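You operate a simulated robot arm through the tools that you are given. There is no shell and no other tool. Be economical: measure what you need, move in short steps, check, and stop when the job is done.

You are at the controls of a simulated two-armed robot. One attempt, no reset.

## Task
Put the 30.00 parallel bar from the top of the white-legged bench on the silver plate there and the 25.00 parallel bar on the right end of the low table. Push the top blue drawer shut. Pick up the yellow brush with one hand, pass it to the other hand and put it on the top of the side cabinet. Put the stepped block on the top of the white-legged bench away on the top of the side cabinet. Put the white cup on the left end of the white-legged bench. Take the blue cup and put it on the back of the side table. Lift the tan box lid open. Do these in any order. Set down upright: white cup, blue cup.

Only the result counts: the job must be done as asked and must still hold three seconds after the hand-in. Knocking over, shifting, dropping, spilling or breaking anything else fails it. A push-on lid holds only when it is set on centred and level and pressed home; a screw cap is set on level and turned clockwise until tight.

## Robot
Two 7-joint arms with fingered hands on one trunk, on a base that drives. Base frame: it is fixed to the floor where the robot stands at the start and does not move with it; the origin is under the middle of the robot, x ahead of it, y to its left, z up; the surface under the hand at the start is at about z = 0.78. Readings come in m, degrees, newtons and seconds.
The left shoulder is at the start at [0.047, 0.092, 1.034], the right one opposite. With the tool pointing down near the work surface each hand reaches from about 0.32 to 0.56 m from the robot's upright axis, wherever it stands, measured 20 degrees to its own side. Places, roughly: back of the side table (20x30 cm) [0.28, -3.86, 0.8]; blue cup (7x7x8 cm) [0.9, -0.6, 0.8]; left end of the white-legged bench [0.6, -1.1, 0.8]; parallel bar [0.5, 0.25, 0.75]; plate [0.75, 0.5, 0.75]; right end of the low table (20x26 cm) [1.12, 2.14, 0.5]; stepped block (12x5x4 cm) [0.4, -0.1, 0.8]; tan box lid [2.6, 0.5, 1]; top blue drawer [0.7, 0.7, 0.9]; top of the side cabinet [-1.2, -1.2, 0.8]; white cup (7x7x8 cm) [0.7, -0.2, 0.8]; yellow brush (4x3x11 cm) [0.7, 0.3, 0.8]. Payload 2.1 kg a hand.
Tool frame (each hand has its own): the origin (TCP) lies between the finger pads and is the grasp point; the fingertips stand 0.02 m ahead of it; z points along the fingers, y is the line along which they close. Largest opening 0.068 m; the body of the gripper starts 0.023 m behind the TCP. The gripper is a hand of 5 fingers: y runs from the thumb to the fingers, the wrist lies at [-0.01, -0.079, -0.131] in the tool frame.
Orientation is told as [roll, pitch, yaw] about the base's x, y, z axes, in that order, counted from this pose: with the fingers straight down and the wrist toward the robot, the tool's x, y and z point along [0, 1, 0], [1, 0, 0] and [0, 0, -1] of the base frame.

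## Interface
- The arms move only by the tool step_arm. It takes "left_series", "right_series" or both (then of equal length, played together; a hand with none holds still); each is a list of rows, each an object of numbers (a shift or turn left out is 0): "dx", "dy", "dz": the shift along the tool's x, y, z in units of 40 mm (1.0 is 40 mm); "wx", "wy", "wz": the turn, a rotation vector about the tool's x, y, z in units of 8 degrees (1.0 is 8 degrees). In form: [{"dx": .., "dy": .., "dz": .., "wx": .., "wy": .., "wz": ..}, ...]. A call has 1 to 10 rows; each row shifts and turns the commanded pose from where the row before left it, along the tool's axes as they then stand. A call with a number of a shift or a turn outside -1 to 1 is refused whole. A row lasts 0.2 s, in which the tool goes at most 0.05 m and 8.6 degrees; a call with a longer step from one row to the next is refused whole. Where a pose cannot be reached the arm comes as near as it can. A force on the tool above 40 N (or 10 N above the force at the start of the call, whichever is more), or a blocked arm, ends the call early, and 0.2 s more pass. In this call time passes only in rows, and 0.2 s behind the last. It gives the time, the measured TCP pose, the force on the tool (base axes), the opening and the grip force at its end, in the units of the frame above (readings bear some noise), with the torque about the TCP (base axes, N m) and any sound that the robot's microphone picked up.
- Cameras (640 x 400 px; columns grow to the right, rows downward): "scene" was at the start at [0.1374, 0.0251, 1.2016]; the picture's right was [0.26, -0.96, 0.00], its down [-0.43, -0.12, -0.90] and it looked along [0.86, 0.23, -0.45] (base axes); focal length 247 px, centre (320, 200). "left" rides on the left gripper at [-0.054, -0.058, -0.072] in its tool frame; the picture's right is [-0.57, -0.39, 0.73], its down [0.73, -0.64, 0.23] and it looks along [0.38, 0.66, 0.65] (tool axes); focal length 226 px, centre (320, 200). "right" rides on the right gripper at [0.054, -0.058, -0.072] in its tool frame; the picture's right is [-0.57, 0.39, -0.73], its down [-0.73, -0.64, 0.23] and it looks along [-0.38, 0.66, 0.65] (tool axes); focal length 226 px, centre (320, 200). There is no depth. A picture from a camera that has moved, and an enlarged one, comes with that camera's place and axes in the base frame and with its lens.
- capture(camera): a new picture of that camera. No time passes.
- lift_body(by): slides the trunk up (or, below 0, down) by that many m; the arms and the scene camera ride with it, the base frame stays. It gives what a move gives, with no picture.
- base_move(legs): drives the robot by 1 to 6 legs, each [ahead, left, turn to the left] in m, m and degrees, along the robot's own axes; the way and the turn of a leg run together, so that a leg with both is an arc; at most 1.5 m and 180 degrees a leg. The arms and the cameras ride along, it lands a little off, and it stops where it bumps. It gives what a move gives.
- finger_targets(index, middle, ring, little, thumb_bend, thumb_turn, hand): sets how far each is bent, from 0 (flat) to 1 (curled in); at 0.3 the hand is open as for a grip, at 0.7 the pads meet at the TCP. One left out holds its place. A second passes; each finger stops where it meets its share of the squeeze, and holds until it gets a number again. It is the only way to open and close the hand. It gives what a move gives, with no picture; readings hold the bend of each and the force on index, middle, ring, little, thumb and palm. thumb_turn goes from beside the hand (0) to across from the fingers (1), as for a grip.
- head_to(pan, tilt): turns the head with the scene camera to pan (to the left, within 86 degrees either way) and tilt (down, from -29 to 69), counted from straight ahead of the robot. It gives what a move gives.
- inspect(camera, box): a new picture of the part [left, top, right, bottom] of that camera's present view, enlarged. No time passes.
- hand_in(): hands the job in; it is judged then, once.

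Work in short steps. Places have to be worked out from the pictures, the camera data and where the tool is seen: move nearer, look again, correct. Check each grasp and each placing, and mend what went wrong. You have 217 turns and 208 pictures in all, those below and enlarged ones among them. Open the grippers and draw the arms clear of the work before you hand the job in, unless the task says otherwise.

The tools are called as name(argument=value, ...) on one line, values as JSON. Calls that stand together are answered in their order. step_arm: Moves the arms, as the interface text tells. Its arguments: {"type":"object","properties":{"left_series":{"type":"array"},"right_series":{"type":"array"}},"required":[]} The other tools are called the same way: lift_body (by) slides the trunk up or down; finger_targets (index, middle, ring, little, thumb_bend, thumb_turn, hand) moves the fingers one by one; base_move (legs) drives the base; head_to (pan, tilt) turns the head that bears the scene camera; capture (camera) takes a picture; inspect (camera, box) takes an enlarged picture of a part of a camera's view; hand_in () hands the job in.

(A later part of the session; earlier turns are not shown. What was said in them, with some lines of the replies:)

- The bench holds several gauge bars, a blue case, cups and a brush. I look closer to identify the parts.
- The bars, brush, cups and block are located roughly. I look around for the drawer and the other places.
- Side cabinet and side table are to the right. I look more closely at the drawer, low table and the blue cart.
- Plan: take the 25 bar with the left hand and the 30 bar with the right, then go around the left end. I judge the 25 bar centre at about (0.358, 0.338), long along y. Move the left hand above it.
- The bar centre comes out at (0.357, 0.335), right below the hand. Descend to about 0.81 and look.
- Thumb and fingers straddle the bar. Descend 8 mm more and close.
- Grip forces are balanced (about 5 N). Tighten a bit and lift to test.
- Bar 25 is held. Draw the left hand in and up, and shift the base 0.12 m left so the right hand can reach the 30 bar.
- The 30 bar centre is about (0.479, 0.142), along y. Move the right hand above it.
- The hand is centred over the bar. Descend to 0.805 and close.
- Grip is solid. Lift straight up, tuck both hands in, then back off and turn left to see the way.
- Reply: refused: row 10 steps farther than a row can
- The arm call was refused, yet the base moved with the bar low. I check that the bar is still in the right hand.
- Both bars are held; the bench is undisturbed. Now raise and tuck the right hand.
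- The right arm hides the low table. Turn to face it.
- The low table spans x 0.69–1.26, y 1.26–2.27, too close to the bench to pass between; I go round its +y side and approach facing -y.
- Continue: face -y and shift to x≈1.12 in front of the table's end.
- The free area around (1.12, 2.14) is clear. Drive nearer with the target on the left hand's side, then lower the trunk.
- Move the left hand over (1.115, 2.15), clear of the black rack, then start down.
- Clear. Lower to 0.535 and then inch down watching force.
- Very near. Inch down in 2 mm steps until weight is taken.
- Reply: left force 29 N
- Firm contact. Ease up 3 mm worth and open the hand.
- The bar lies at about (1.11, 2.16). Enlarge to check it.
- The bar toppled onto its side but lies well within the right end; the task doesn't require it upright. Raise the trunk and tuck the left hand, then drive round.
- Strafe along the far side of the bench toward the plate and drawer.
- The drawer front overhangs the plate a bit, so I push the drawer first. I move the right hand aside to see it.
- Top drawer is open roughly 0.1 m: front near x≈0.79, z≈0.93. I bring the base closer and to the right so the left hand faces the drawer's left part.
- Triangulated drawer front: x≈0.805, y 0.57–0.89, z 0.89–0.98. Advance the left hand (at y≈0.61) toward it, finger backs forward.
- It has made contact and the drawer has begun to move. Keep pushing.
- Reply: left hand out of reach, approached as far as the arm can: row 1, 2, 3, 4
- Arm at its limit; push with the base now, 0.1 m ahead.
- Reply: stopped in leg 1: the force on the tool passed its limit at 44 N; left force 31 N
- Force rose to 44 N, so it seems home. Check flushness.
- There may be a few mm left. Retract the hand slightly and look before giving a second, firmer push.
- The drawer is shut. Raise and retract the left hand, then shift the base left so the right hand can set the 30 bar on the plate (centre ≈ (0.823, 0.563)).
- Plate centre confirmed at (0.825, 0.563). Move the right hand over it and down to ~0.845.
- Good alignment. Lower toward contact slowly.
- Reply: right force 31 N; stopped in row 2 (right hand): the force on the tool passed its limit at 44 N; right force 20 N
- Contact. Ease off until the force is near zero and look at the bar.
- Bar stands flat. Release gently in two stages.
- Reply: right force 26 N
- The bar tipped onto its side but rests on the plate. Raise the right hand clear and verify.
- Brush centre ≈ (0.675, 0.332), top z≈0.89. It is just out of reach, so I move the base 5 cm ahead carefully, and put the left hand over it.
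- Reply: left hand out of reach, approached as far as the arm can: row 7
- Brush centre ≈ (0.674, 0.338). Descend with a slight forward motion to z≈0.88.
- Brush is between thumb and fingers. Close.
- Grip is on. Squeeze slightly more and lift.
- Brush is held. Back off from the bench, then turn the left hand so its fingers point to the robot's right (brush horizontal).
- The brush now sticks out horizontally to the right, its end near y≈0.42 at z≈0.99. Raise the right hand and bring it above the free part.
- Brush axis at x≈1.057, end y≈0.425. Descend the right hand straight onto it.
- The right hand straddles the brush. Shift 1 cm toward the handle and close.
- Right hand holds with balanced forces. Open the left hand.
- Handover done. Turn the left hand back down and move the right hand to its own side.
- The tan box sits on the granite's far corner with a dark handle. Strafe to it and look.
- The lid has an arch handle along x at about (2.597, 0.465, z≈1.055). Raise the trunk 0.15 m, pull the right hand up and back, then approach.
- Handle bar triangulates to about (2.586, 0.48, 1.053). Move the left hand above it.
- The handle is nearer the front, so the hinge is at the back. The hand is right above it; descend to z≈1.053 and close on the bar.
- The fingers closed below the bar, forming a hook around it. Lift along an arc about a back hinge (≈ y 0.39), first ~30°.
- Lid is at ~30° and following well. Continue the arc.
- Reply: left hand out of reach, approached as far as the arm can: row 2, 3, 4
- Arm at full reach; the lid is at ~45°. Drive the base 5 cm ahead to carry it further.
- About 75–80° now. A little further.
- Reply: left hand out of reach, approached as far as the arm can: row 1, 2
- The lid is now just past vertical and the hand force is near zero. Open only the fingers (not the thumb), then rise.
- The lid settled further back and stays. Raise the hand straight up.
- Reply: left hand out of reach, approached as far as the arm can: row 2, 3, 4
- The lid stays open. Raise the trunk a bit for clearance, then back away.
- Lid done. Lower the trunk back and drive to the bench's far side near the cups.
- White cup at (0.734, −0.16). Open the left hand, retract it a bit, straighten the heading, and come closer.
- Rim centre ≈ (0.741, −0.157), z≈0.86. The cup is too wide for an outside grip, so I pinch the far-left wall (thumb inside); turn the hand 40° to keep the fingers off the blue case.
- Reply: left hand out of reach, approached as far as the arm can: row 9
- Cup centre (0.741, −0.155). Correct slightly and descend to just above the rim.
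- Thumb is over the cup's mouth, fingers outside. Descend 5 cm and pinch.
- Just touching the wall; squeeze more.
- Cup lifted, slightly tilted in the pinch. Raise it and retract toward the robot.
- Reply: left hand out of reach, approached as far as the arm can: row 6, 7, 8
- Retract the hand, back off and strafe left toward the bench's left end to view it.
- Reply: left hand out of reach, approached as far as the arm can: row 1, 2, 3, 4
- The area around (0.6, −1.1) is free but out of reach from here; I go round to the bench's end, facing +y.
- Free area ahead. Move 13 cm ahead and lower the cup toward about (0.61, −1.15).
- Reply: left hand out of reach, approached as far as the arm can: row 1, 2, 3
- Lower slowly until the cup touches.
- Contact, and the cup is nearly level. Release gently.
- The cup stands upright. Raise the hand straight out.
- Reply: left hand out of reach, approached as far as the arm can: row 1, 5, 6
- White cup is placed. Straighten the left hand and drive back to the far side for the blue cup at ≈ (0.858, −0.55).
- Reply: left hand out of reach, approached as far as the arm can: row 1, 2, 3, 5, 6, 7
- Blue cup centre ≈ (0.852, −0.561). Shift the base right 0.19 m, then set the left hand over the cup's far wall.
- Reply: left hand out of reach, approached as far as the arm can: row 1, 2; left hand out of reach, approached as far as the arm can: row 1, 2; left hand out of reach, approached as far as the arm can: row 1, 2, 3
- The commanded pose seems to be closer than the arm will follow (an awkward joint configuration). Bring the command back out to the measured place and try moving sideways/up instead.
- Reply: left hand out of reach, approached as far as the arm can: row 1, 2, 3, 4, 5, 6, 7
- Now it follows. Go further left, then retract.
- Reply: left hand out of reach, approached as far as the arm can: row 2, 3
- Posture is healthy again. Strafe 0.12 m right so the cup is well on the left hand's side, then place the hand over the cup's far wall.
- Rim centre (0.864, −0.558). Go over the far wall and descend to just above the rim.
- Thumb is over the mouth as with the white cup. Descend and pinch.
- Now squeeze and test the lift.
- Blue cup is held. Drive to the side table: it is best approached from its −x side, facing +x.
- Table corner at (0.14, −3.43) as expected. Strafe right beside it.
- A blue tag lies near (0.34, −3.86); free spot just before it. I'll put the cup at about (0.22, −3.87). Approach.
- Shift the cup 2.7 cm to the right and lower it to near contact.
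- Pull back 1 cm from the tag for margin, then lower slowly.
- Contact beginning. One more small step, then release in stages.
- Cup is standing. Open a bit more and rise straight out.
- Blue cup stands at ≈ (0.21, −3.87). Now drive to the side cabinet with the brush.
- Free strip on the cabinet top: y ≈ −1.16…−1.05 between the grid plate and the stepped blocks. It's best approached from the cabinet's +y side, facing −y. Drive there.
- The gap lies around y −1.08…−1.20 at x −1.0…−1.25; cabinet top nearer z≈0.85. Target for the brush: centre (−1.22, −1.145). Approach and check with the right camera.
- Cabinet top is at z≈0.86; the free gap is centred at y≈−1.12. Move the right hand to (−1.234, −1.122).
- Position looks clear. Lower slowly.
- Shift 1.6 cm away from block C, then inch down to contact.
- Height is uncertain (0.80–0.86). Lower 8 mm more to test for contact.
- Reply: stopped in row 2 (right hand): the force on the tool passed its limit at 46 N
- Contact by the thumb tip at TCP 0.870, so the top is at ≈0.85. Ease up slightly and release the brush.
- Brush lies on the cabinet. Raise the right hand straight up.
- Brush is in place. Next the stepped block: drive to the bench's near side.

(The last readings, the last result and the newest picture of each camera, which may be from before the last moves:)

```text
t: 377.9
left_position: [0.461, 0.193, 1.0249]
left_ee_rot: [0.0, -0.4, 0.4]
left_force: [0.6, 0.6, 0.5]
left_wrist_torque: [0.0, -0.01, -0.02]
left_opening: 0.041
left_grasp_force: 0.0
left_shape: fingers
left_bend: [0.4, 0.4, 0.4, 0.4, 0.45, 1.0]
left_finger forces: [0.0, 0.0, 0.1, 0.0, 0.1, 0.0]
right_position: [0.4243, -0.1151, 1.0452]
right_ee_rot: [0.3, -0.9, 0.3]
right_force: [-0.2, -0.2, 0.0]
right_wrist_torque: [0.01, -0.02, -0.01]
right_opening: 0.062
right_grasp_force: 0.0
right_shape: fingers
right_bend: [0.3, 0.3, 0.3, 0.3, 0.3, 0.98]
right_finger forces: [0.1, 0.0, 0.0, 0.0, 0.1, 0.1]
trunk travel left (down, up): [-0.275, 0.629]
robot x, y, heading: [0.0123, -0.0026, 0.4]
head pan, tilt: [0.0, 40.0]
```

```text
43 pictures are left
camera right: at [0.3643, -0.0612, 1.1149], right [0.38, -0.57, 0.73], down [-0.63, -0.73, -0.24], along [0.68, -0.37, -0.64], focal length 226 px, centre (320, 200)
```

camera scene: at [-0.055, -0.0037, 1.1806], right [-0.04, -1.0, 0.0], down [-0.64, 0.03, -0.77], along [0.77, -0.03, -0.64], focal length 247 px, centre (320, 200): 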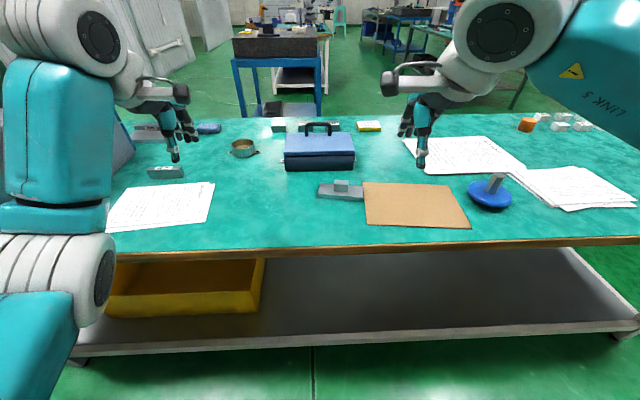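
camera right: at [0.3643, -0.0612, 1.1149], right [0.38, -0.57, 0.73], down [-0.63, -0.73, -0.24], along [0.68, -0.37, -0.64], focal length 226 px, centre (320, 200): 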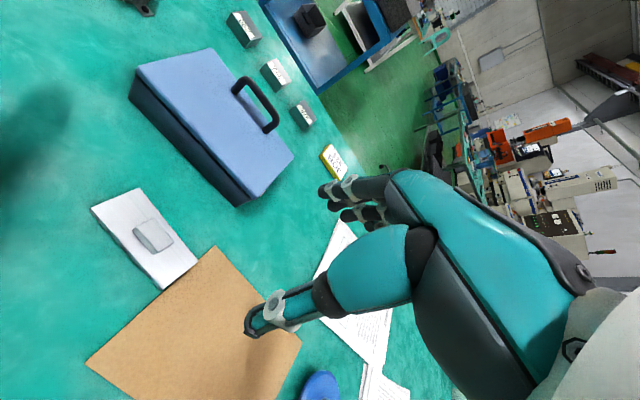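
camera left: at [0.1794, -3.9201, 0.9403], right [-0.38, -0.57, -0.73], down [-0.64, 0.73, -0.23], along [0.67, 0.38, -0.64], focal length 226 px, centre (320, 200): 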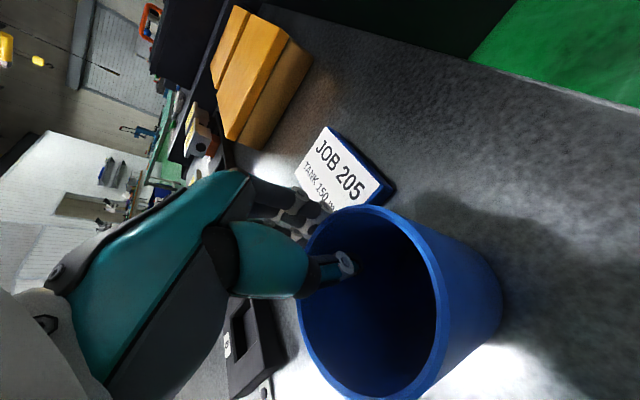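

Block centre ≈ (0.441, −0.077), long axis turned ≈ −9°. Align the right hand over it and descend partway.

step_arm(right_series=[{"dx": 0.48, "dy": 0.21, "wz": 0.58}, {"dx": 0.48, "dy": 0.21, "wz": 0.58}, {"dz": 0.9}, {"dz": 0.9}, {"dz": 0.9}, {"dz": 0.9}])

capture(camera="right")

head_to(pan=-10, tilt=50)

capture(camera="scene")

```text
t: 379.3
left_position: [0.4616, 0.1929, 1.0248]
left_ee_rot: [0.0, -0.3, 0.4]
left_force: [-0.6, -0.2, -0.2]
left_wrist_torque: [0.0, -0.01, -0.03]
left_opening: 0.0411
left_grasp_force: 0.0
left_shape: fingers
left_bend: [0.4, 0.4, 0.4, 0.4, 0.45, 1.0]
left_finger forces: [0.0, 0.1, 0.0, 0.1, 0.0, 0.1]
right_position: [0.4457, -0.0779, 0.898]
right_ee_rot: [0.5, -0.8, -9.0]
right_force: [0.0, -0.1, 0.6]
right_wrist_torque: [-0.04, 0.0, -0.01]
right_opening: 0.0623
right_grasp_force: 0.1
right_shape: fingers
right_bend: [0.3, 0.3, 0.3, 0.3, 0.3, 0.98]
right_finger forces: [0.0, 0.0, 0.0, 0.0, 0.0, 0.0]
trunk travel left (down, up): [-0.275, 0.629]
robot x, y, heading: [0.0081, -0.0048, 0.3]
head pan, tilt: [0.0, 40.0]
```

```text
42 pictures are left
camera right: at [0.3956, -0.0143, 0.9683], right [0.28, -0.62, 0.73], down [-0.74, -0.62, -0.25], along [0.61, -0.47, -0.64], focal length 226 px, centre (320, 200)
```

right: 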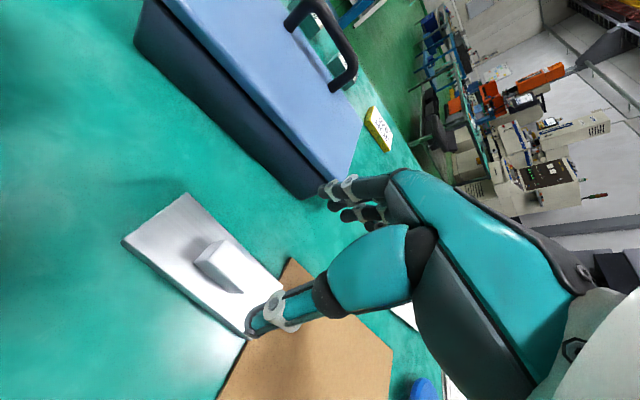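

```text
t: 380.1
left_position: [0.4605, 0.1939, 1.0258]
left_ee_rot: [0.0, -0.4, 0.4]
left_force: [-0.5, 0.6, -0.1]
left_wrist_torque: [-0.01, -0.01, -0.01]
left_opening: 0.0413
left_grasp_force: 0.1
left_shape: fingers
left_bend: [0.4, 0.4, 0.4, 0.4, 0.45, 1.0]
left_finger forces: [0.0, 0.0, 0.0, 0.0, 0.0, 0.0]
right_position: [0.4454, -0.0789, 0.8976]
right_ee_rot: [0.4, -0.8, -9.0]
right_force: [-0.9, 1.7, -0.3]
right_wrist_torque: [-0.02, 0.01, 0.01]
right_opening: 0.0624
right_grasp_force: 0.0
right_shape: fingers
right_bend: [0.3, 0.3, 0.3, 0.3, 0.3, 0.98]
right_finger forces: [0.1, 0.1, 0.0, 0.0, 0.0, 0.1]
trunk travel left (down, up): [-0.275, 0.629]
robot x, y, heading: [0.0125, -0.0008, 0.2]
head pan, tilt: [-10.0, 50.0]
```

```text
41 pictures are left
camera scene: at [0.1363, -0.0148, 1.1665], right [-0.17, -0.99, 0.0], down [-0.75, 0.13, -0.64], along [0.63, -0.11, -0.77], focal length 247 px, centre (320, 200)
```

scene: 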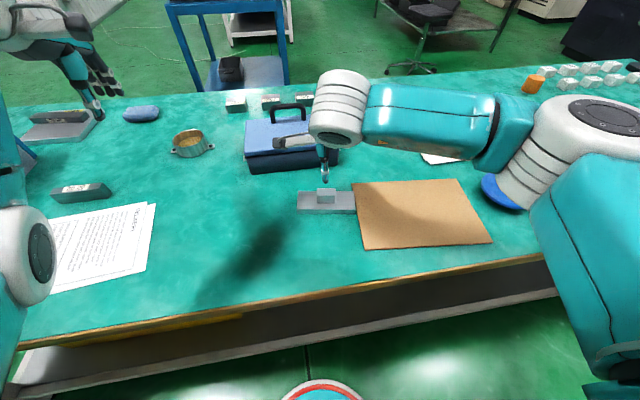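

Refine 1 cm toward the robot and descend onto the base plate, watching for palm contact.

step_arm(right_series=[{"dx": 0.1, "dy": -0.25}, {"dz": 0.8}, {"dz": 0.8}, {"dz": 0.5}, {"dz": 0.15}])

capture(camera="right")

inspect(camera="scene", box=[270, 130, 400, 230])

```text
t: 381.2
left_position: [0.4618, 0.1938, 1.025]
left_ee_rot: [0.1, -0.4, 0.3]
left_force: [-0.1, -0.6, 0.0]
left_wrist_torque: [-0.01, 0.0, 0.05]
left_opening: 0.0412
left_grasp_force: 0.0
left_shape: fingers
left_bend: [0.4, 0.4, 0.4, 0.4, 0.45, 1.0]
left_finger forces: [0.0, 0.1, 0.0, 0.0, 0.0, 0.0]
right_position: [0.4376, -0.0703, 0.8094]
right_ee_rot: [0.5, -0.8, -8.9]
right_force: [0.8, -0.3, 0.6]
right_wrist_torque: [0.01, -0.03, 0.01]
right_opening: 0.0624
right_grasp_force: 0.0
right_shape: fingers
right_bend: [0.3, 0.3, 0.3, 0.3, 0.3, 0.98]
right_finger forces: [0.0, 0.0, 0.0, 0.1, 0.0, 0.0]
trunk travel left (down, up): [-0.275, 0.629]
robot x, y, heading: [0.0142, -0.0011, 0.1]
head pan, tilt: [-10.0, 50.0]
```

```text
40 pictures are left
camera right: at [0.3861, -0.0071, 0.8808], right [0.28, -0.62, 0.73], down [-0.74, -0.62, -0.24], along [0.61, -0.47, -0.64], focal length 226 px, centre (320, 200)
```

right: 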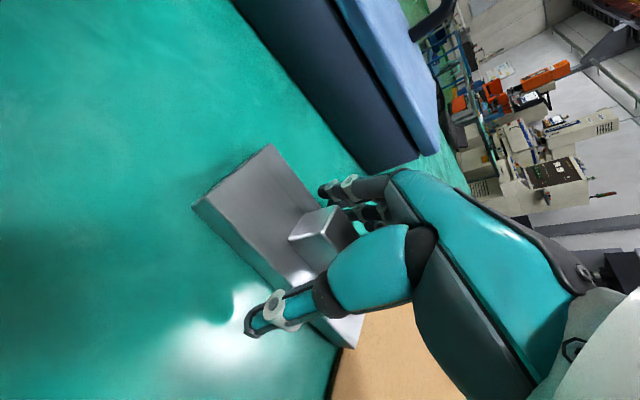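

```text
4.00 times, centred on (335, 180) of scene
camera zoom: at [0.1362, -0.0148, 1.1664], right [-0.17, -0.99, 0.0], down [-0.76, 0.13, -0.64], along [0.63, -0.11, -0.77], focal length 987 px, centre (260, 280)
```

zoom: 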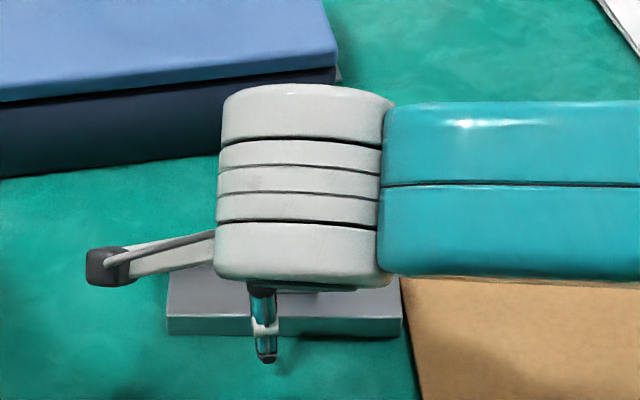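

Good straddle. Down 5 mm more and close.

step_arm(right_series=[{"dz": 0.12}])

finger_targets(hand="right", index=0.7, middle=0.7, ring=0.7, little=0.7, thumb_bend=0.7, thumb_turn=1)

capture(camera="right")

```text
t: 381.6
left_position: [0.4621, 0.193, 1.024]
left_ee_rot: [0.0, -0.3, 0.4]
left_force: [-0.4, 0.6, -0.2]
left_wrist_torque: [-0.03, -0.03, 0.0]
left_opening: 0.0412
left_grasp_force: 0.1
left_shape: fingers
left_bend: [0.4, 0.4, 0.4, 0.4, 0.45, 1.0]
left_finger forces: [0.0, 0.0, 0.1, 0.1, 0.0, 0.0]
right_position: [0.4359, -0.0696, 0.8062]
right_ee_rot: [0.5, -0.8, -9.1]
right_force: [0.0, 0.0, 0.1]
right_wrist_torque: [-0.02, 0.0, -0.01]
right_opening: 0.0622
right_grasp_force: 0.0
right_shape: fingers
right_bend: [0.3, 0.3, 0.3, 0.3, 0.3, 0.98]
right_finger forces: [0.0, 0.1, 0.0, 0.0, 0.0, 0.1]
trunk travel left (down, up): [-0.275, 0.629]
robot x, y, heading: [0.0122, -0.0028, -0.0]
head pan, tilt: [-10.0, 50.0]
```

```text
t: 382.6
left_position: [0.4612, 0.1935, 1.0246]
left_ee_rot: [0.0, -0.3, 0.4]
left_force: [0.1, -0.4, 0.4]
left_wrist_torque: [-0.01, 0.01, -0.01]
left_opening: 0.0411
left_grasp_force: 0.0
left_shape: fingers
left_bend: [0.4, 0.4, 0.4, 0.4, 0.45, 1.0]
left_finger forces: [0.1, 0.0, 0.1, 0.1, 0.0, 0.0]
right_position: [0.4372, -0.0709, 0.8064]
right_ee_rot: [0.5, -0.7, -9.0]
right_force: [0.5, 0.9, 0.3]
right_wrist_torque: [-0.01, -0.11, 0.04]
right_opening: 0.0399
right_grasp_force: 12.7
right_shape: fingers
right_bend: [0.57, 0.6, 0.6, 0.7, 0.26, 0.99]
right_finger forces: [4.7, 4.7, 4.1, 0.0, 12.4, 0.0]
trunk travel left (down, up): [-0.275, 0.629]
robot x, y, heading: [0.0107, -0.0005, 0.1]
head pan, tilt: [-10.0, 50.0]
```

```text
38 pictures are left
camera right: at [0.3865, -0.0066, 0.8769], right [0.28, -0.62, 0.73], down [-0.74, -0.62, -0.24], along [0.61, -0.47, -0.64], focal length 226 px, centre (320, 200)
```

right: 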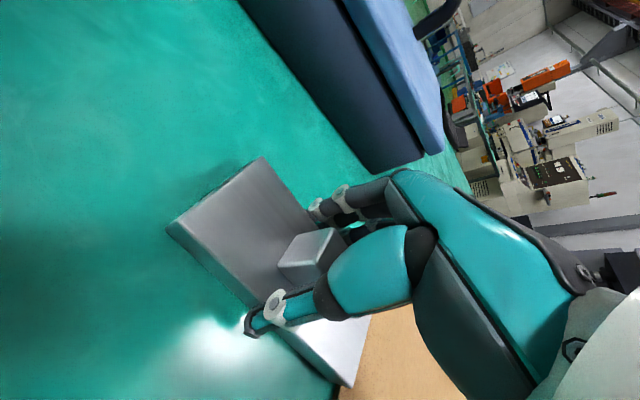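

Balanced 12 N grip. Tighten and lift.

finger_targets(hand="right", index=0.8, middle=0.8, ring=0.8, little=0.8, thumb_bend=0.8)

step_arm(right_series=[{"dz": -0.3}, {"dz": -0.5}, {"dz": -0.7}, {"dz": -0.7}, {"dz": -0.7}, {"dz": -0.7}, {"dz": -0.7}, {"dz": -0.7}])

capture(camera="right")

```text
t: 383.6
left_position: [0.4613, 0.1924, 1.0247]
left_ee_rot: [0.0, -0.3, 0.4]
left_force: [0.6, 1.2, -0.8]
left_wrist_torque: [-0.03, 0.02, -0.03]
left_opening: 0.0413
left_grasp_force: 0.0
left_shape: fingers
left_bend: [0.4, 0.4, 0.4, 0.4, 0.45, 1.0]
left_finger forces: [0.0, 0.1, 0.0, 0.0, 0.0, 0.0]
right_position: [0.4372, -0.0703, 0.8069]
right_ee_rot: [0.5, -0.9, -9.1]
right_force: [-0.5, 0.0, -3.6]
right_wrist_torque: [0.01, -0.07, 0.0]
right_opening: 0.0402
right_grasp_force: 23.2
right_shape: fingers
right_bend: [0.76, 0.75, 0.75, 0.8, 0.1, 0.94]
right_finger forces: [8.1, 7.2, 6.8, 0.1, 24.7, 0.0]
trunk travel left (down, up): [-0.275, 0.629]
robot x, y, heading: [0.0124, -0.0046, 0.4]
head pan, tilt: [-10.0, 50.0]
```

```text
t: 385.4
left_position: [0.4628, 0.1941, 1.0233]
left_ee_rot: [0.0, -0.4, 0.4]
left_force: [0.3, -0.2, 0.5]
left_wrist_torque: [-0.01, -0.02, -0.02]
left_opening: 0.0414
left_grasp_force: 0.1
left_shape: fingers
left_bend: [0.4, 0.4, 0.4, 0.4, 0.45, 1.0]
left_finger forces: [0.0, 0.0, 0.1, 0.1, 0.0, 0.0]
right_position: [0.4339, -0.0717, 1.0093]
right_ee_rot: [0.5, -0.8, -9.1]
right_force: [0.0, 0.7, -2.9]
right_wrist_torque: [-0.01, -0.06, 0.01]
right_opening: 0.0402
right_grasp_force: 23.1
right_shape: fingers
right_bend: [0.76, 0.76, 0.76, 0.8, 0.1, 0.94]
right_finger forces: [8.4, 6.8, 6.6, 0.0, 23.7, 0.0]
trunk travel left (down, up): [-0.275, 0.629]
robot x, y, heading: [0.0104, -0.0048, 0.1]
head pan, tilt: [-10.0, 50.0]
```

```text
37 pictures are left
camera right: at [0.3833, -0.0071, 1.0794], right [0.28, -0.62, 0.73], down [-0.74, -0.62, -0.24], along [0.61, -0.47, -0.64], focal length 226 px, centre (320, 200)
```

right: 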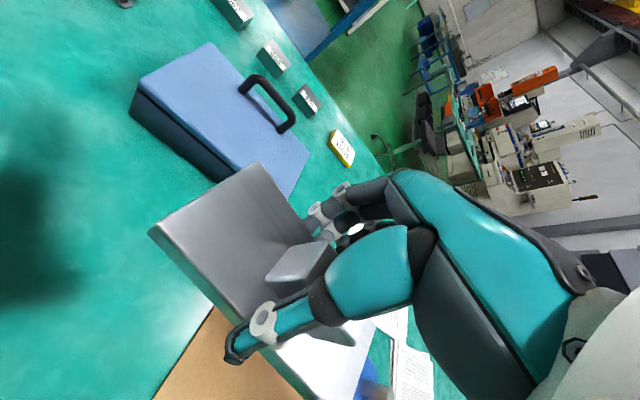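

Block held (~3 N). Tuck in, undo the 9° turn, and drive to the cabinet's +y side with the spot on the right hand's side.

step_arm(right_series=[{"dy": -0.7, "wz": -0.58}, {"dy": -0.7, "wz": -0.56}, {"dy": -0.4}])

base_move(legs=[[-0.4, 0, 0], [0, 0, -90], [0.33, -0.55, 0]])

head_to(pan=-10, tilt=40)

capture(camera="scene")

```text
t: 386.2
left_position: [0.462, 0.1949, 1.0237]
left_ee_rot: [0.0, -0.3, 0.4]
left_force: [0.6, -0.4, 0.3]
left_wrist_torque: [0.01, 0.01, 0.0]
left_opening: 0.0415
left_grasp_force: 0.2
left_shape: fingers
left_bend: [0.4, 0.4, 0.4, 0.4, 0.45, 1.0]
left_finger forces: [0.0, 0.1, 0.1, 0.0, 0.0, 0.0]
right_position: [0.3611, -0.0645, 1.0053]
right_ee_rot: [0.4, -0.9, 0.1]
right_force: [-0.1, 0.0, -2.7]
right_wrist_torque: [0.01, -0.04, 0.0]
right_opening: 0.04
right_grasp_force: 22.4
right_shape: fingers
right_bend: [0.76, 0.76, 0.76, 0.8, 0.1, 0.94]
right_finger forces: [8.3, 6.8, 6.5, 0.0, 23.4, 0.0]
trunk travel left (down, up): [-0.275, 0.629]
robot x, y, heading: [0.0151, -0.0048, 0.3]
head pan, tilt: [-10.0, 50.0]
```

```text
t: 395.8
left_position: [-0.7692, -0.7755, 1.0253]
left_ee_rot: [0.0, -0.3, -92.2]
left_force: [-0.1, -0.3, -0.7]
left_wrist_torque: [-0.03, 0.0, 0.05]
left_opening: 0.0416
left_grasp_force: 0.1
left_shape: fingers
left_bend: [0.4, 0.4, 0.4, 0.4, 0.45, 1.0]
left_finger forces: [0.0, 0.0, 0.0, 0.0, 0.0, 0.1]
right_position: [-1.0213, -0.6628, 1.0048]
right_ee_rot: [0.3, -0.8, -92.4]
right_force: [-0.2, -0.1, -2.6]
right_wrist_torque: [-0.04, 0.0, -0.01]
right_opening: 0.0399
right_grasp_force: 21.8
right_shape: fingers
right_bend: [0.76, 0.76, 0.76, 0.8, 0.1, 0.94]
right_finger forces: [8.2, 6.5, 6.3, 0.1, 22.5, 0.1]
trunk travel left (down, up): [-0.275, 0.629]
robot x, y, heading: [-0.9463, -0.3189, -92.4]
head pan, tilt: [-10.0, 50.0]
```

```text
t: 396.5
left_position: [-0.7691, -0.7748, 1.0239]
left_ee_rot: [0.0, -0.3, -92.2]
left_force: [0.3, 0.5, -0.1]
left_wrist_torque: [0.02, 0.0, -0.03]
left_opening: 0.0414
left_grasp_force: 0.1
left_shape: fingers
left_bend: [0.4, 0.4, 0.4, 0.4, 0.45, 1.0]
left_finger forces: [0.1, 0.0, 0.0, 0.1, 0.0, 0.0]
right_position: [-1.0216, -0.6633, 1.0039]
right_ee_rot: [0.3, -0.8, -92.4]
right_force: [-0.2, -0.1, -2.6]
right_wrist_torque: [-0.09, -0.02, 0.01]
right_opening: 0.0399
right_grasp_force: 21.7
right_shape: fingers
right_bend: [0.76, 0.76, 0.76, 0.8, 0.1, 0.94]
right_finger forces: [8.2, 6.5, 6.2, 0.1, 22.6, 0.1]
trunk travel left (down, up): [-0.275, 0.629]
robot x, y, heading: [-0.9462, -0.3153, -92.6]
head pan, tilt: [-10.0, 40.0]
```

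```text
36 pictures are left
camera scene: at [-0.9638, -0.4461, 1.1805], right [-0.98, 0.21, 0.0], down [0.14, 0.63, -0.77], along [-0.16, -0.75, -0.64], focal length 247 px, centre (320, 200)
```

scene: 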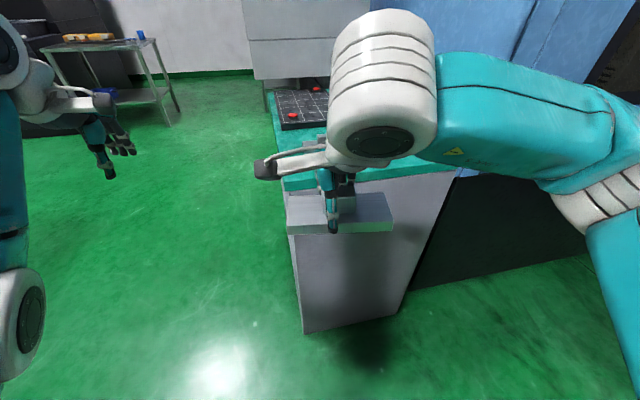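

Block centre is ~8 mm toward −x from the TCP. Drive ahead and move over the free spot at (−1.065, −1.122).

base_move(legs=[[0.3, 0, 2.5]])

capture(camera="scene")

```text
t: 398.6
left_position: [-0.7598, -1.0626, 1.0241]
left_ee_rot: [0.1, -0.4, -90.2]
left_force: [0.8, -0.8, -0.6]
left_wrist_torque: [0.02, -0.04, -0.01]
left_opening: 0.0414
left_grasp_force: 0.1
left_shape: fingers
left_bend: [0.4, 0.4, 0.4, 0.4, 0.45, 1.0]
left_finger forces: [0.0, 0.0, 0.0, 0.0, 0.0, 0.1]
right_position: [-1.0162, -0.9606, 1.0044]
right_ee_rot: [0.4, -1.0, -90.5]
right_force: [0.7, -0.1, -2.9]
right_wrist_torque: [-0.05, -0.07, 0.0]
right_opening: 0.0398
right_grasp_force: 22.3
right_shape: fingers
right_bend: [0.76, 0.76, 0.76, 0.8, 0.1, 0.94]
right_finger forces: [8.2, 6.4, 6.3, 0.1, 22.7, 0.0]
trunk travel left (down, up): [-0.275, 0.629]
robot x, y, heading: [-0.9494, -0.6123, -90.2]
head pan, tilt: [-10.0, 40.0]
```

```text
35 pictures are left
camera scene: at [-0.9658, -0.7416, 1.1806], right [-0.98, 0.18, 0.0], down [0.11, 0.63, -0.77], along [-0.14, -0.75, -0.64], focal length 247 px, centre (320, 200)
```

scene: 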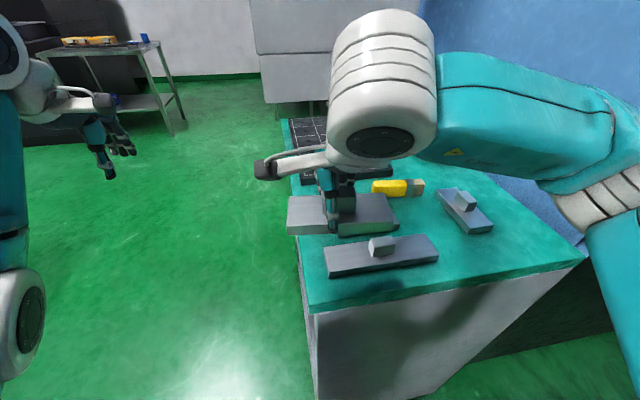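

step_arm(right_series=[{"dx": -0.2, "dy": 0.81}, {"dx": -0.2, "dy": 0.81}, {"dx": -0.2, "dy": 0.81}, {"dx": -0.2, "dy": 0.81}, {"dx": -0.2, "dy": 0.81}, {"dz": 0.7}, {"dz": 0.7}])

capture(camera="right")

inspect(camera="scene", box=[260, 100, 460, 280])

```text
t: 400.2
left_position: [-0.7596, -1.0624, 1.0241]
left_ee_rot: [0.1, -0.3, -90.1]
left_force: [0.5, -0.3, -1.0]
left_wrist_torque: [-0.02, 0.0, -0.02]
left_opening: 0.0412
left_grasp_force: 0.1
left_shape: fingers
left_bend: [0.4, 0.4, 0.4, 0.4, 0.45, 1.0]
left_finger forces: [0.1, 0.0, 0.0, 0.0, 0.0, 0.0]
right_position: [-1.0556, -1.125, 0.9506]
right_ee_rot: [0.4, -0.9, -90.4]
right_force: [-0.8, -0.3, -2.4]
right_wrist_torque: [-0.05, -0.02, 0.04]
right_opening: 0.0399
right_grasp_force: 20.8
right_shape: fingers
right_bend: [0.77, 0.76, 0.76, 0.8, 0.1, 0.94]
right_finger forces: [8.2, 6.4, 6.0, 0.0, 21.8, 0.0]
trunk travel left (down, up): [-0.275, 0.629]
robot x, y, heading: [-0.9574, -0.6105, -90.0]
head pan, tilt: [-10.0, 40.0]
```

```text
34 pictures are left
camera right: at [-1.0028, -1.0644, 1.0209], right [-0.57, -0.37, 0.73], down [-0.73, 0.64, -0.24], along [-0.38, -0.67, -0.64], focal length 226 px, centre (320, 200)
```

right: 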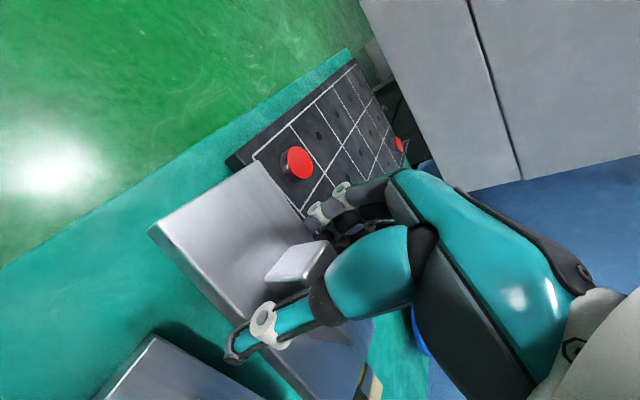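

```text
2.22 times, centred on (360, 190) of scene
camera zoom: at [-0.9659, -0.7417, 1.1805], right [-0.98, 0.18, 0.0], down [0.11, 0.63, -0.77], along [-0.14, -0.75, -0.64], focal length 548 px, centre (231, 222)
```

zoom: 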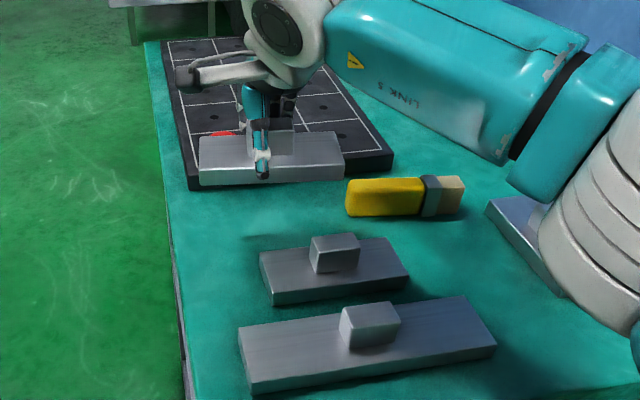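

Landing spot verified between plate, brush and small block. Shift 8 mm further and lower.

step_arm(right_series=[{"dy": 0.22}, {"dz": 0.6}, {"dz": 0.5}, {"dz": 0.3}, {"dz": 0.1}])

inspect(camera="scene", box=[260, 100, 460, 280])

capture(camera="right")

```text
t: 401.4
left_position: [-0.7586, -1.0629, 1.0249]
left_ee_rot: [0.0, -0.3, -90.0]
left_force: [-0.2, 0.0, -0.6]
left_wrist_torque: [-0.02, 0.01, 0.0]
left_opening: 0.0413
left_grasp_force: 0.1
left_shape: fingers
left_bend: [0.4, 0.4, 0.4, 0.4, 0.45, 1.0]
left_finger forces: [0.0, 0.0, 0.0, 0.0, 0.0, 0.0]
right_position: [-1.0567, -1.1359, 0.8905]
right_ee_rot: [0.3, -0.8, -90.4]
right_force: [0.0, 0.8, -3.1]
right_wrist_torque: [-0.06, -0.03, -0.02]
right_opening: 0.0395
right_grasp_force: 21.1
right_shape: fingers
right_bend: [0.77, 0.76, 0.76, 0.8, 0.1, 0.94]
right_finger forces: [8.1, 6.2, 6.1, 0.0, 21.5, 0.0]
trunk travel left (down, up): [-0.275, 0.629]
robot x, y, heading: [-0.9517, -0.6145, -90.2]
head pan, tilt: [-10.0, 40.0]
```

```text
2.22 times, centred on (360, 190) of scene
camera zoom: at [-0.9659, -0.7417, 1.1806], right [-0.98, 0.18, 0.0], down [0.11, 0.63, -0.77], along [-0.14, -0.75, -0.64], focal length 548 px, centre (231, 222)
```

zoom: 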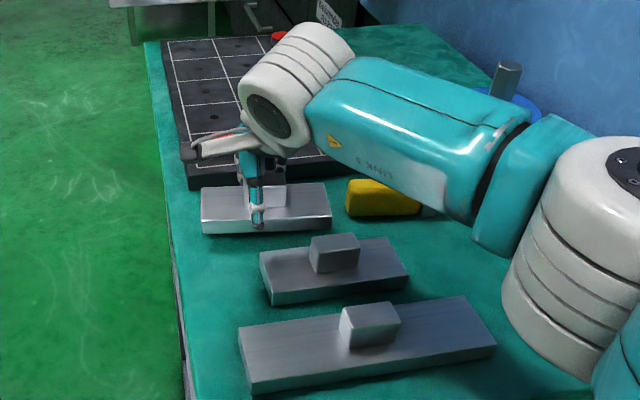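

```text
31 pictures are left
camera right: at [-1.0032, -1.0748, 0.9613], right [-0.57, -0.37, 0.73], down [-0.73, 0.64, -0.24], along [-0.38, -0.67, -0.64], focal length 226 px, centre (320, 200)
```

right: 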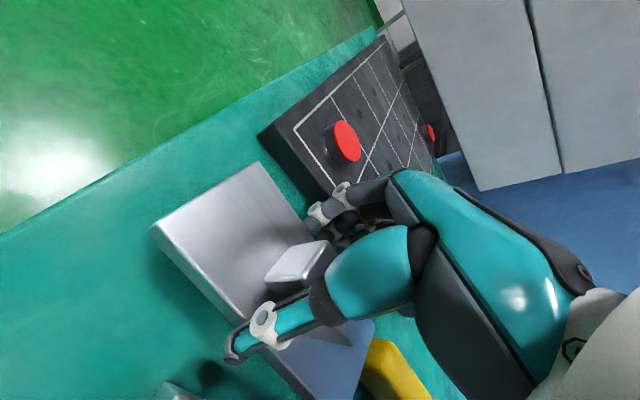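

Fits. Inch down to contact.

step_arm(right_series=[{"dz": 0.15}, {"dz": 0.1}, {"dz": 0.05}])

step_arm(right_series=[{"dz": 0.06}, {"dz": 0.06}])

```text
t: 402.2
left_position: [-0.7597, -1.0628, 1.0252]
left_ee_rot: [0.0, -0.4, -90.1]
left_force: [-0.5, 0.0, -0.6]
left_wrist_torque: [0.01, 0.03, 0.01]
left_opening: 0.0415
left_grasp_force: 0.1
left_shape: fingers
left_bend: [0.4, 0.4, 0.4, 0.4, 0.45, 1.0]
left_finger forces: [0.1, 0.1, 0.0, 0.1, 0.0, 0.0]
right_position: [-1.0566, -1.1353, 0.8787]
right_ee_rot: [0.3, -0.9, -90.3]
right_force: [0.4, 0.0, -3.0]
right_wrist_torque: [-0.02, -0.04, 0.0]
right_opening: 0.0392
right_grasp_force: 20.5
right_shape: fingers
right_bend: [0.77, 0.76, 0.76, 0.8, 0.1, 0.94]
right_finger forces: [8.2, 6.3, 6.0, 0.0, 21.6, 0.0]
trunk travel left (down, up): [-0.275, 0.629]
robot x, y, heading: [-0.9501, -0.6133, -90.3]
head pan, tilt: [-10.0, 40.0]
```

```text
t: 402.8
left_position: [-0.7589, -1.0627, 1.0244]
left_ee_rot: [0.1, -0.2, -90.1]
left_force: [-0.1, 0.3, -0.5]
left_wrist_torque: [0.01, 0.02, -0.02]
left_opening: 0.0412
left_grasp_force: 0.0
left_shape: fingers
left_bend: [0.4, 0.4, 0.4, 0.4, 0.45, 1.0]
left_finger forces: [0.0, 0.0, 0.0, 0.1, 0.0, 0.0]
right_position: [-1.0569, -1.1338, 0.8755]
right_ee_rot: [0.3, -0.9, -90.5]
right_force: [-0.4, -0.9, -0.8]
right_wrist_torque: [-0.02, -0.06, 0.02]
right_opening: 0.0395
right_grasp_force: 21.3
right_shape: fingers
right_bend: [0.77, 0.76, 0.76, 0.8, 0.1, 0.94]
right_finger forces: [8.3, 6.3, 5.9, 0.1, 22.0, 0.1]
trunk travel left (down, up): [-0.275, 0.629]
robot x, y, heading: [-0.9512, -0.614, -90.2]
head pan, tilt: [-10.0, 40.0]
```

Just touching (weight partly taken). One more millimetre, then open just enough.

step_arm(right_series=[{"dz": 0.05}])

finger_targets(hand="right", index=0.48, middle=0.48, ring=0.48, little=0.48, thumb_bend=0.15)

capture(camera="right")

```text
t: 403.2
left_position: [-0.7589, -1.0625, 1.0241]
left_ee_rot: [0.1, -0.4, -90.1]
left_force: [0.0, 1.2, -0.6]
left_wrist_torque: [0.02, 0.03, 0.02]
left_opening: 0.0411
left_grasp_force: 0.1
left_shape: fingers
left_bend: [0.4, 0.4, 0.4, 0.4, 0.45, 1.0]
left_finger forces: [0.1, 0.0, 0.0, 0.0, 0.0, 0.1]
right_position: [-1.0562, -1.1344, 0.8727]
right_ee_rot: [0.4, -0.9, -90.4]
right_force: [-2.3, -2.6, 6.5]
right_wrist_torque: [0.3, -0.11, 0.01]
right_opening: 0.0398
right_grasp_force: 22.1
right_shape: fingers
right_bend: [0.77, 0.76, 0.76, 0.8, 0.1, 0.94]
right_finger forces: [8.4, 6.6, 6.0, 0.0, 23.7, 0.1]
trunk travel left (down, up): [-0.275, 0.629]
robot x, y, heading: [-0.9503, -0.6145, -90.2]
head pan, tilt: [-10.0, 40.0]
```

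```text
t: 404.2
left_position: [-0.7592, -1.0616, 1.0249]
left_ee_rot: [-0.1, -0.4, -90.1]
left_force: [0.3, -0.7, 0.5]
left_wrist_torque: [-0.01, 0.03, 0.01]
left_opening: 0.0414
left_grasp_force: 0.1
left_shape: fingers
left_bend: [0.4, 0.4, 0.4, 0.4, 0.45, 1.0]
left_finger forces: [0.0, 0.0, 0.1, 0.0, 0.0, 0.0]
right_position: [-1.0551, -1.1335, 0.873]
right_ee_rot: [0.3, -0.9, -90.4]
right_force: [3.0, 3.3, 6.7]
right_wrist_torque: [0.18, 0.0, -0.12]
right_opening: 0.0587
right_grasp_force: 4.1
right_shape: fingers
right_bend: [0.48, 0.48, 0.48, 0.48, 0.1, 0.97]
right_finger forces: [0.1, 0.0, 0.0, 0.0, 7.5, 0.0]
trunk travel left (down, up): [-0.275, 0.629]
robot x, y, heading: [-0.951, -0.6151, -90.3]
head pan, tilt: [-10.0, 40.0]
```

```text
30 pictures are left
camera right: at [-1.0017, -1.0728, 0.9432], right [-0.57, -0.37, 0.73], down [-0.73, 0.64, -0.24], along [-0.38, -0.67, -0.64], focal length 226 px, centre (320, 200)
```

right: 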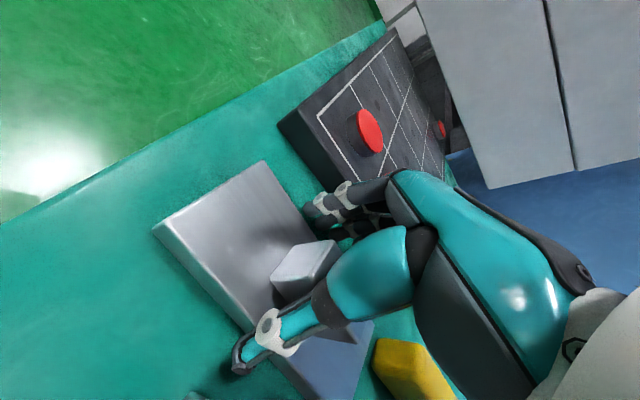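

Fingers are free; open the thumb fully too.

finger_targets(hand="right", thumb_bend=0.02)

step_arm(right_series=[{"dz": -0.15}, {"dz": -0.3}, {"dz": -0.5}])

capture(camera="right")

```text
t: 405.2
left_position: [-0.7578, -1.0618, 1.0239]
left_ee_rot: [0.1, -0.4, -90.1]
left_force: [-0.2, -0.5, 0.6]
left_wrist_torque: [0.01, -0.01, 0.02]
left_opening: 0.0411
left_grasp_force: 0.0
left_shape: fingers
left_bend: [0.4, 0.4, 0.4, 0.4, 0.45, 1.0]
left_finger forces: [0.0, 0.0, 0.0, 0.1, 0.0, 0.0]
right_position: [-1.0554, -1.1343, 0.8726]
right_ee_rot: [0.3, -0.9, -90.4]
right_force: [3.3, 2.7, 6.6]
right_wrist_torque: [0.12, 0.08, -0.11]
right_opening: 0.0602
right_grasp_force: 2.8
right_shape: fingers
right_bend: [0.48, 0.48, 0.48, 0.48, 0.02, 0.98]
right_finger forces: [0.0, 0.0, 0.0, 0.0, 6.3, 0.1]
trunk travel left (down, up): [-0.275, 0.629]
robot x, y, heading: [-0.9522, -0.6127, -90.4]
head pan, tilt: [-10.0, 40.0]
```

```text
t: 406.0
left_position: [-0.7596, -1.063, 1.0245]
left_ee_rot: [0.1, -0.2, -90.1]
left_force: [0.0, 0.3, -0.5]
left_wrist_torque: [-0.02, 0.0, -0.02]
left_opening: 0.0414
left_grasp_force: 0.1
left_shape: fingers
left_bend: [0.4, 0.4, 0.4, 0.4, 0.45, 1.0]
left_finger forces: [0.1, 0.1, 0.0, 0.0, 0.0, 0.0]
right_position: [-1.0573, -1.1317, 0.9082]
right_ee_rot: [0.3, -0.9, -90.3]
right_force: [0.4, 0.2, -0.4]
right_wrist_torque: [0.0, 0.05, -0.03]
right_opening: 0.0599
right_grasp_force: 0.1
right_shape: fingers
right_bend: [0.48, 0.48, 0.48, 0.48, 0.02, 1.0]
right_finger forces: [0.0, 0.1, 0.0, 0.1, 0.0, 0.1]
trunk travel left (down, up): [-0.275, 0.629]
robot x, y, heading: [-0.9516, -0.6099, -90.2]
head pan, tilt: [-10.0, 40.0]
```

```text
29 pictures are left
camera right: at [-1.0029, -1.0712, 0.9801], right [-0.57, -0.37, 0.73], down [-0.73, 0.64, -0.24], along [-0.38, -0.67, -0.64], focal length 226 px, centre (320, 200)
```

right: 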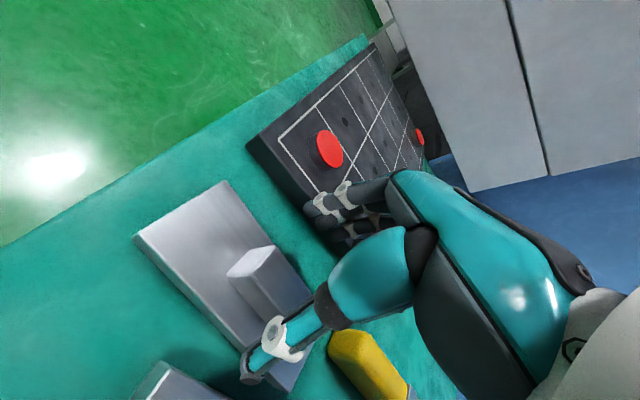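

Block released and stays. Rise clear, then inspect the cabinet top.

step_arm(right_series=[{"dz": -0.7}, {"dz": -0.7}, {"dz": -0.7}, {"dz": -0.7}, {"dy": -0.8}, {"dy": -0.8}, {"dy": -0.8}, {"dy": -0.8, "dx": -0.5}])

base_move(legs=[[-0.25, 0, 0]])

inspect(camera="scene", box=[240, 60, 480, 240])

```text
t: 407.8
left_position: [-0.7593, -1.0636, 1.0241]
left_ee_rot: [0.1, -0.5, -90.1]
left_force: [0.0, -0.2, 0.9]
left_wrist_torque: [0.0, -0.02, 0.04]
left_opening: 0.0414
left_grasp_force: 0.1
left_shape: fingers
left_bend: [0.4, 0.4, 0.4, 0.4, 0.45, 1.0]
left_finger forces: [0.0, 0.0, 0.0, 0.0, 0.0, 0.1]
right_position: [-1.0768, -0.9998, 1.0178]
right_ee_rot: [0.3, -0.9, -90.4]
right_force: [0.5, -0.4, -0.3]
right_wrist_torque: [-0.04, 0.02, -0.01]
right_opening: 0.0597
right_grasp_force: 0.0
right_shape: fingers
right_bend: [0.48, 0.48, 0.48, 0.48, 0.02, 1.0]
right_finger forces: [0.0, 0.0, 0.1, 0.1, 0.0, 0.0]
trunk travel left (down, up): [-0.275, 0.629]
robot x, y, heading: [-0.9541, -0.6109, -90.5]
head pan, tilt: [-10.0, 40.0]
```

```text
t: 409.6
left_position: [-0.7598, -0.8147, 1.0238]
left_ee_rot: [0.0, -0.3, -90.2]
left_force: [0.7, 0.6, -0.4]
left_wrist_torque: [0.0, -0.01, -0.01]
left_opening: 0.0413
left_grasp_force: 0.1
left_shape: fingers
left_bend: [0.4, 0.4, 0.4, 0.4, 0.45, 1.0]
left_finger forces: [0.0, 0.0, 0.0, 0.0, 0.1, 0.0]
right_position: [-1.0777, -0.7503, 1.0177]
right_ee_rot: [0.3, -0.9, -90.5]
right_force: [-0.6, 0.5, -0.2]
right_wrist_torque: [-0.01, 0.01, 0.02]
right_opening: 0.0596
right_grasp_force: 0.1
right_shape: fingers
right_bend: [0.48, 0.48, 0.48, 0.48, 0.02, 1.0]
right_finger forces: [0.0, 0.0, 0.0, 0.0, 0.0, 0.0]
trunk travel left (down, up): [-0.275, 0.629]
robot x, y, heading: [-0.9517, -0.3622, -90.4]
head pan, tilt: [-10.0, 40.0]
```

```text
2.22 times, centred on (360, 150) of scene
camera zoom: at [-0.9646, -0.4927, 1.1806], right [-0.98, 0.18, 0.0], down [0.12, 0.63, -0.77], along [-0.14, -0.75, -0.64], focal length 548 px, centre (231, 311)
```

zoom: 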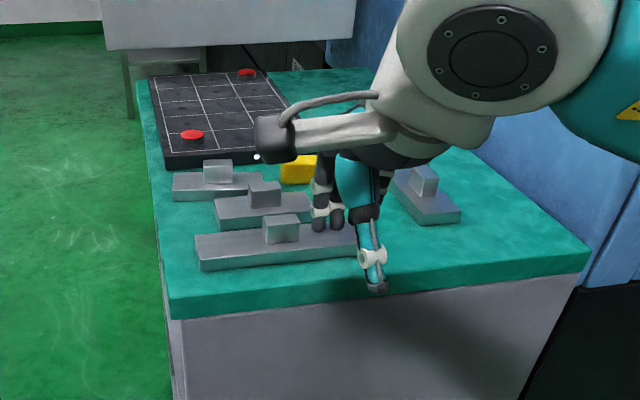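

All placings check out: block, brush, cups, bars, drawer and lid are in place, and both hands are open and clear. Hand in.

hand_in()

```text
The job is handed in.
```

I finished all eight parts of the job and handed it in; I don't have a verdict on the result.

- **Bars:** the 30.00 bar is on the silver plate and the 25.00 bar is on the right end of the low table. Both tipped onto their sides when I let go, and I left them that way because the task didn't ask for them upright.
- **Drawer:** the top blue drawer is pushed in until it stopped, at about 44 N, and looks flush with the drawer below it.
- **Brush and stepped block:** the brush was passed from the left hand to the right. It and the stepped block are both on the side cabinet, in the gap beside the grid plate.
- **Cups:** the white cup is upright on the left end of the bench. The blue cup is upright at the back of the side table, at about (0.21, −3.87). That is about 7 cm off the listed centre because a tag was lying there.
- **Lid:** the tan box lid is open just past vertical. It stayed there when I let go, but I didn't look at it again after driving away.

Early on, a refused arm move meant the base backed off with the 30.00 bar still at bench height. It slid past the papers there. I saw nothing knocked over, but a sheet may have shifted slightly.
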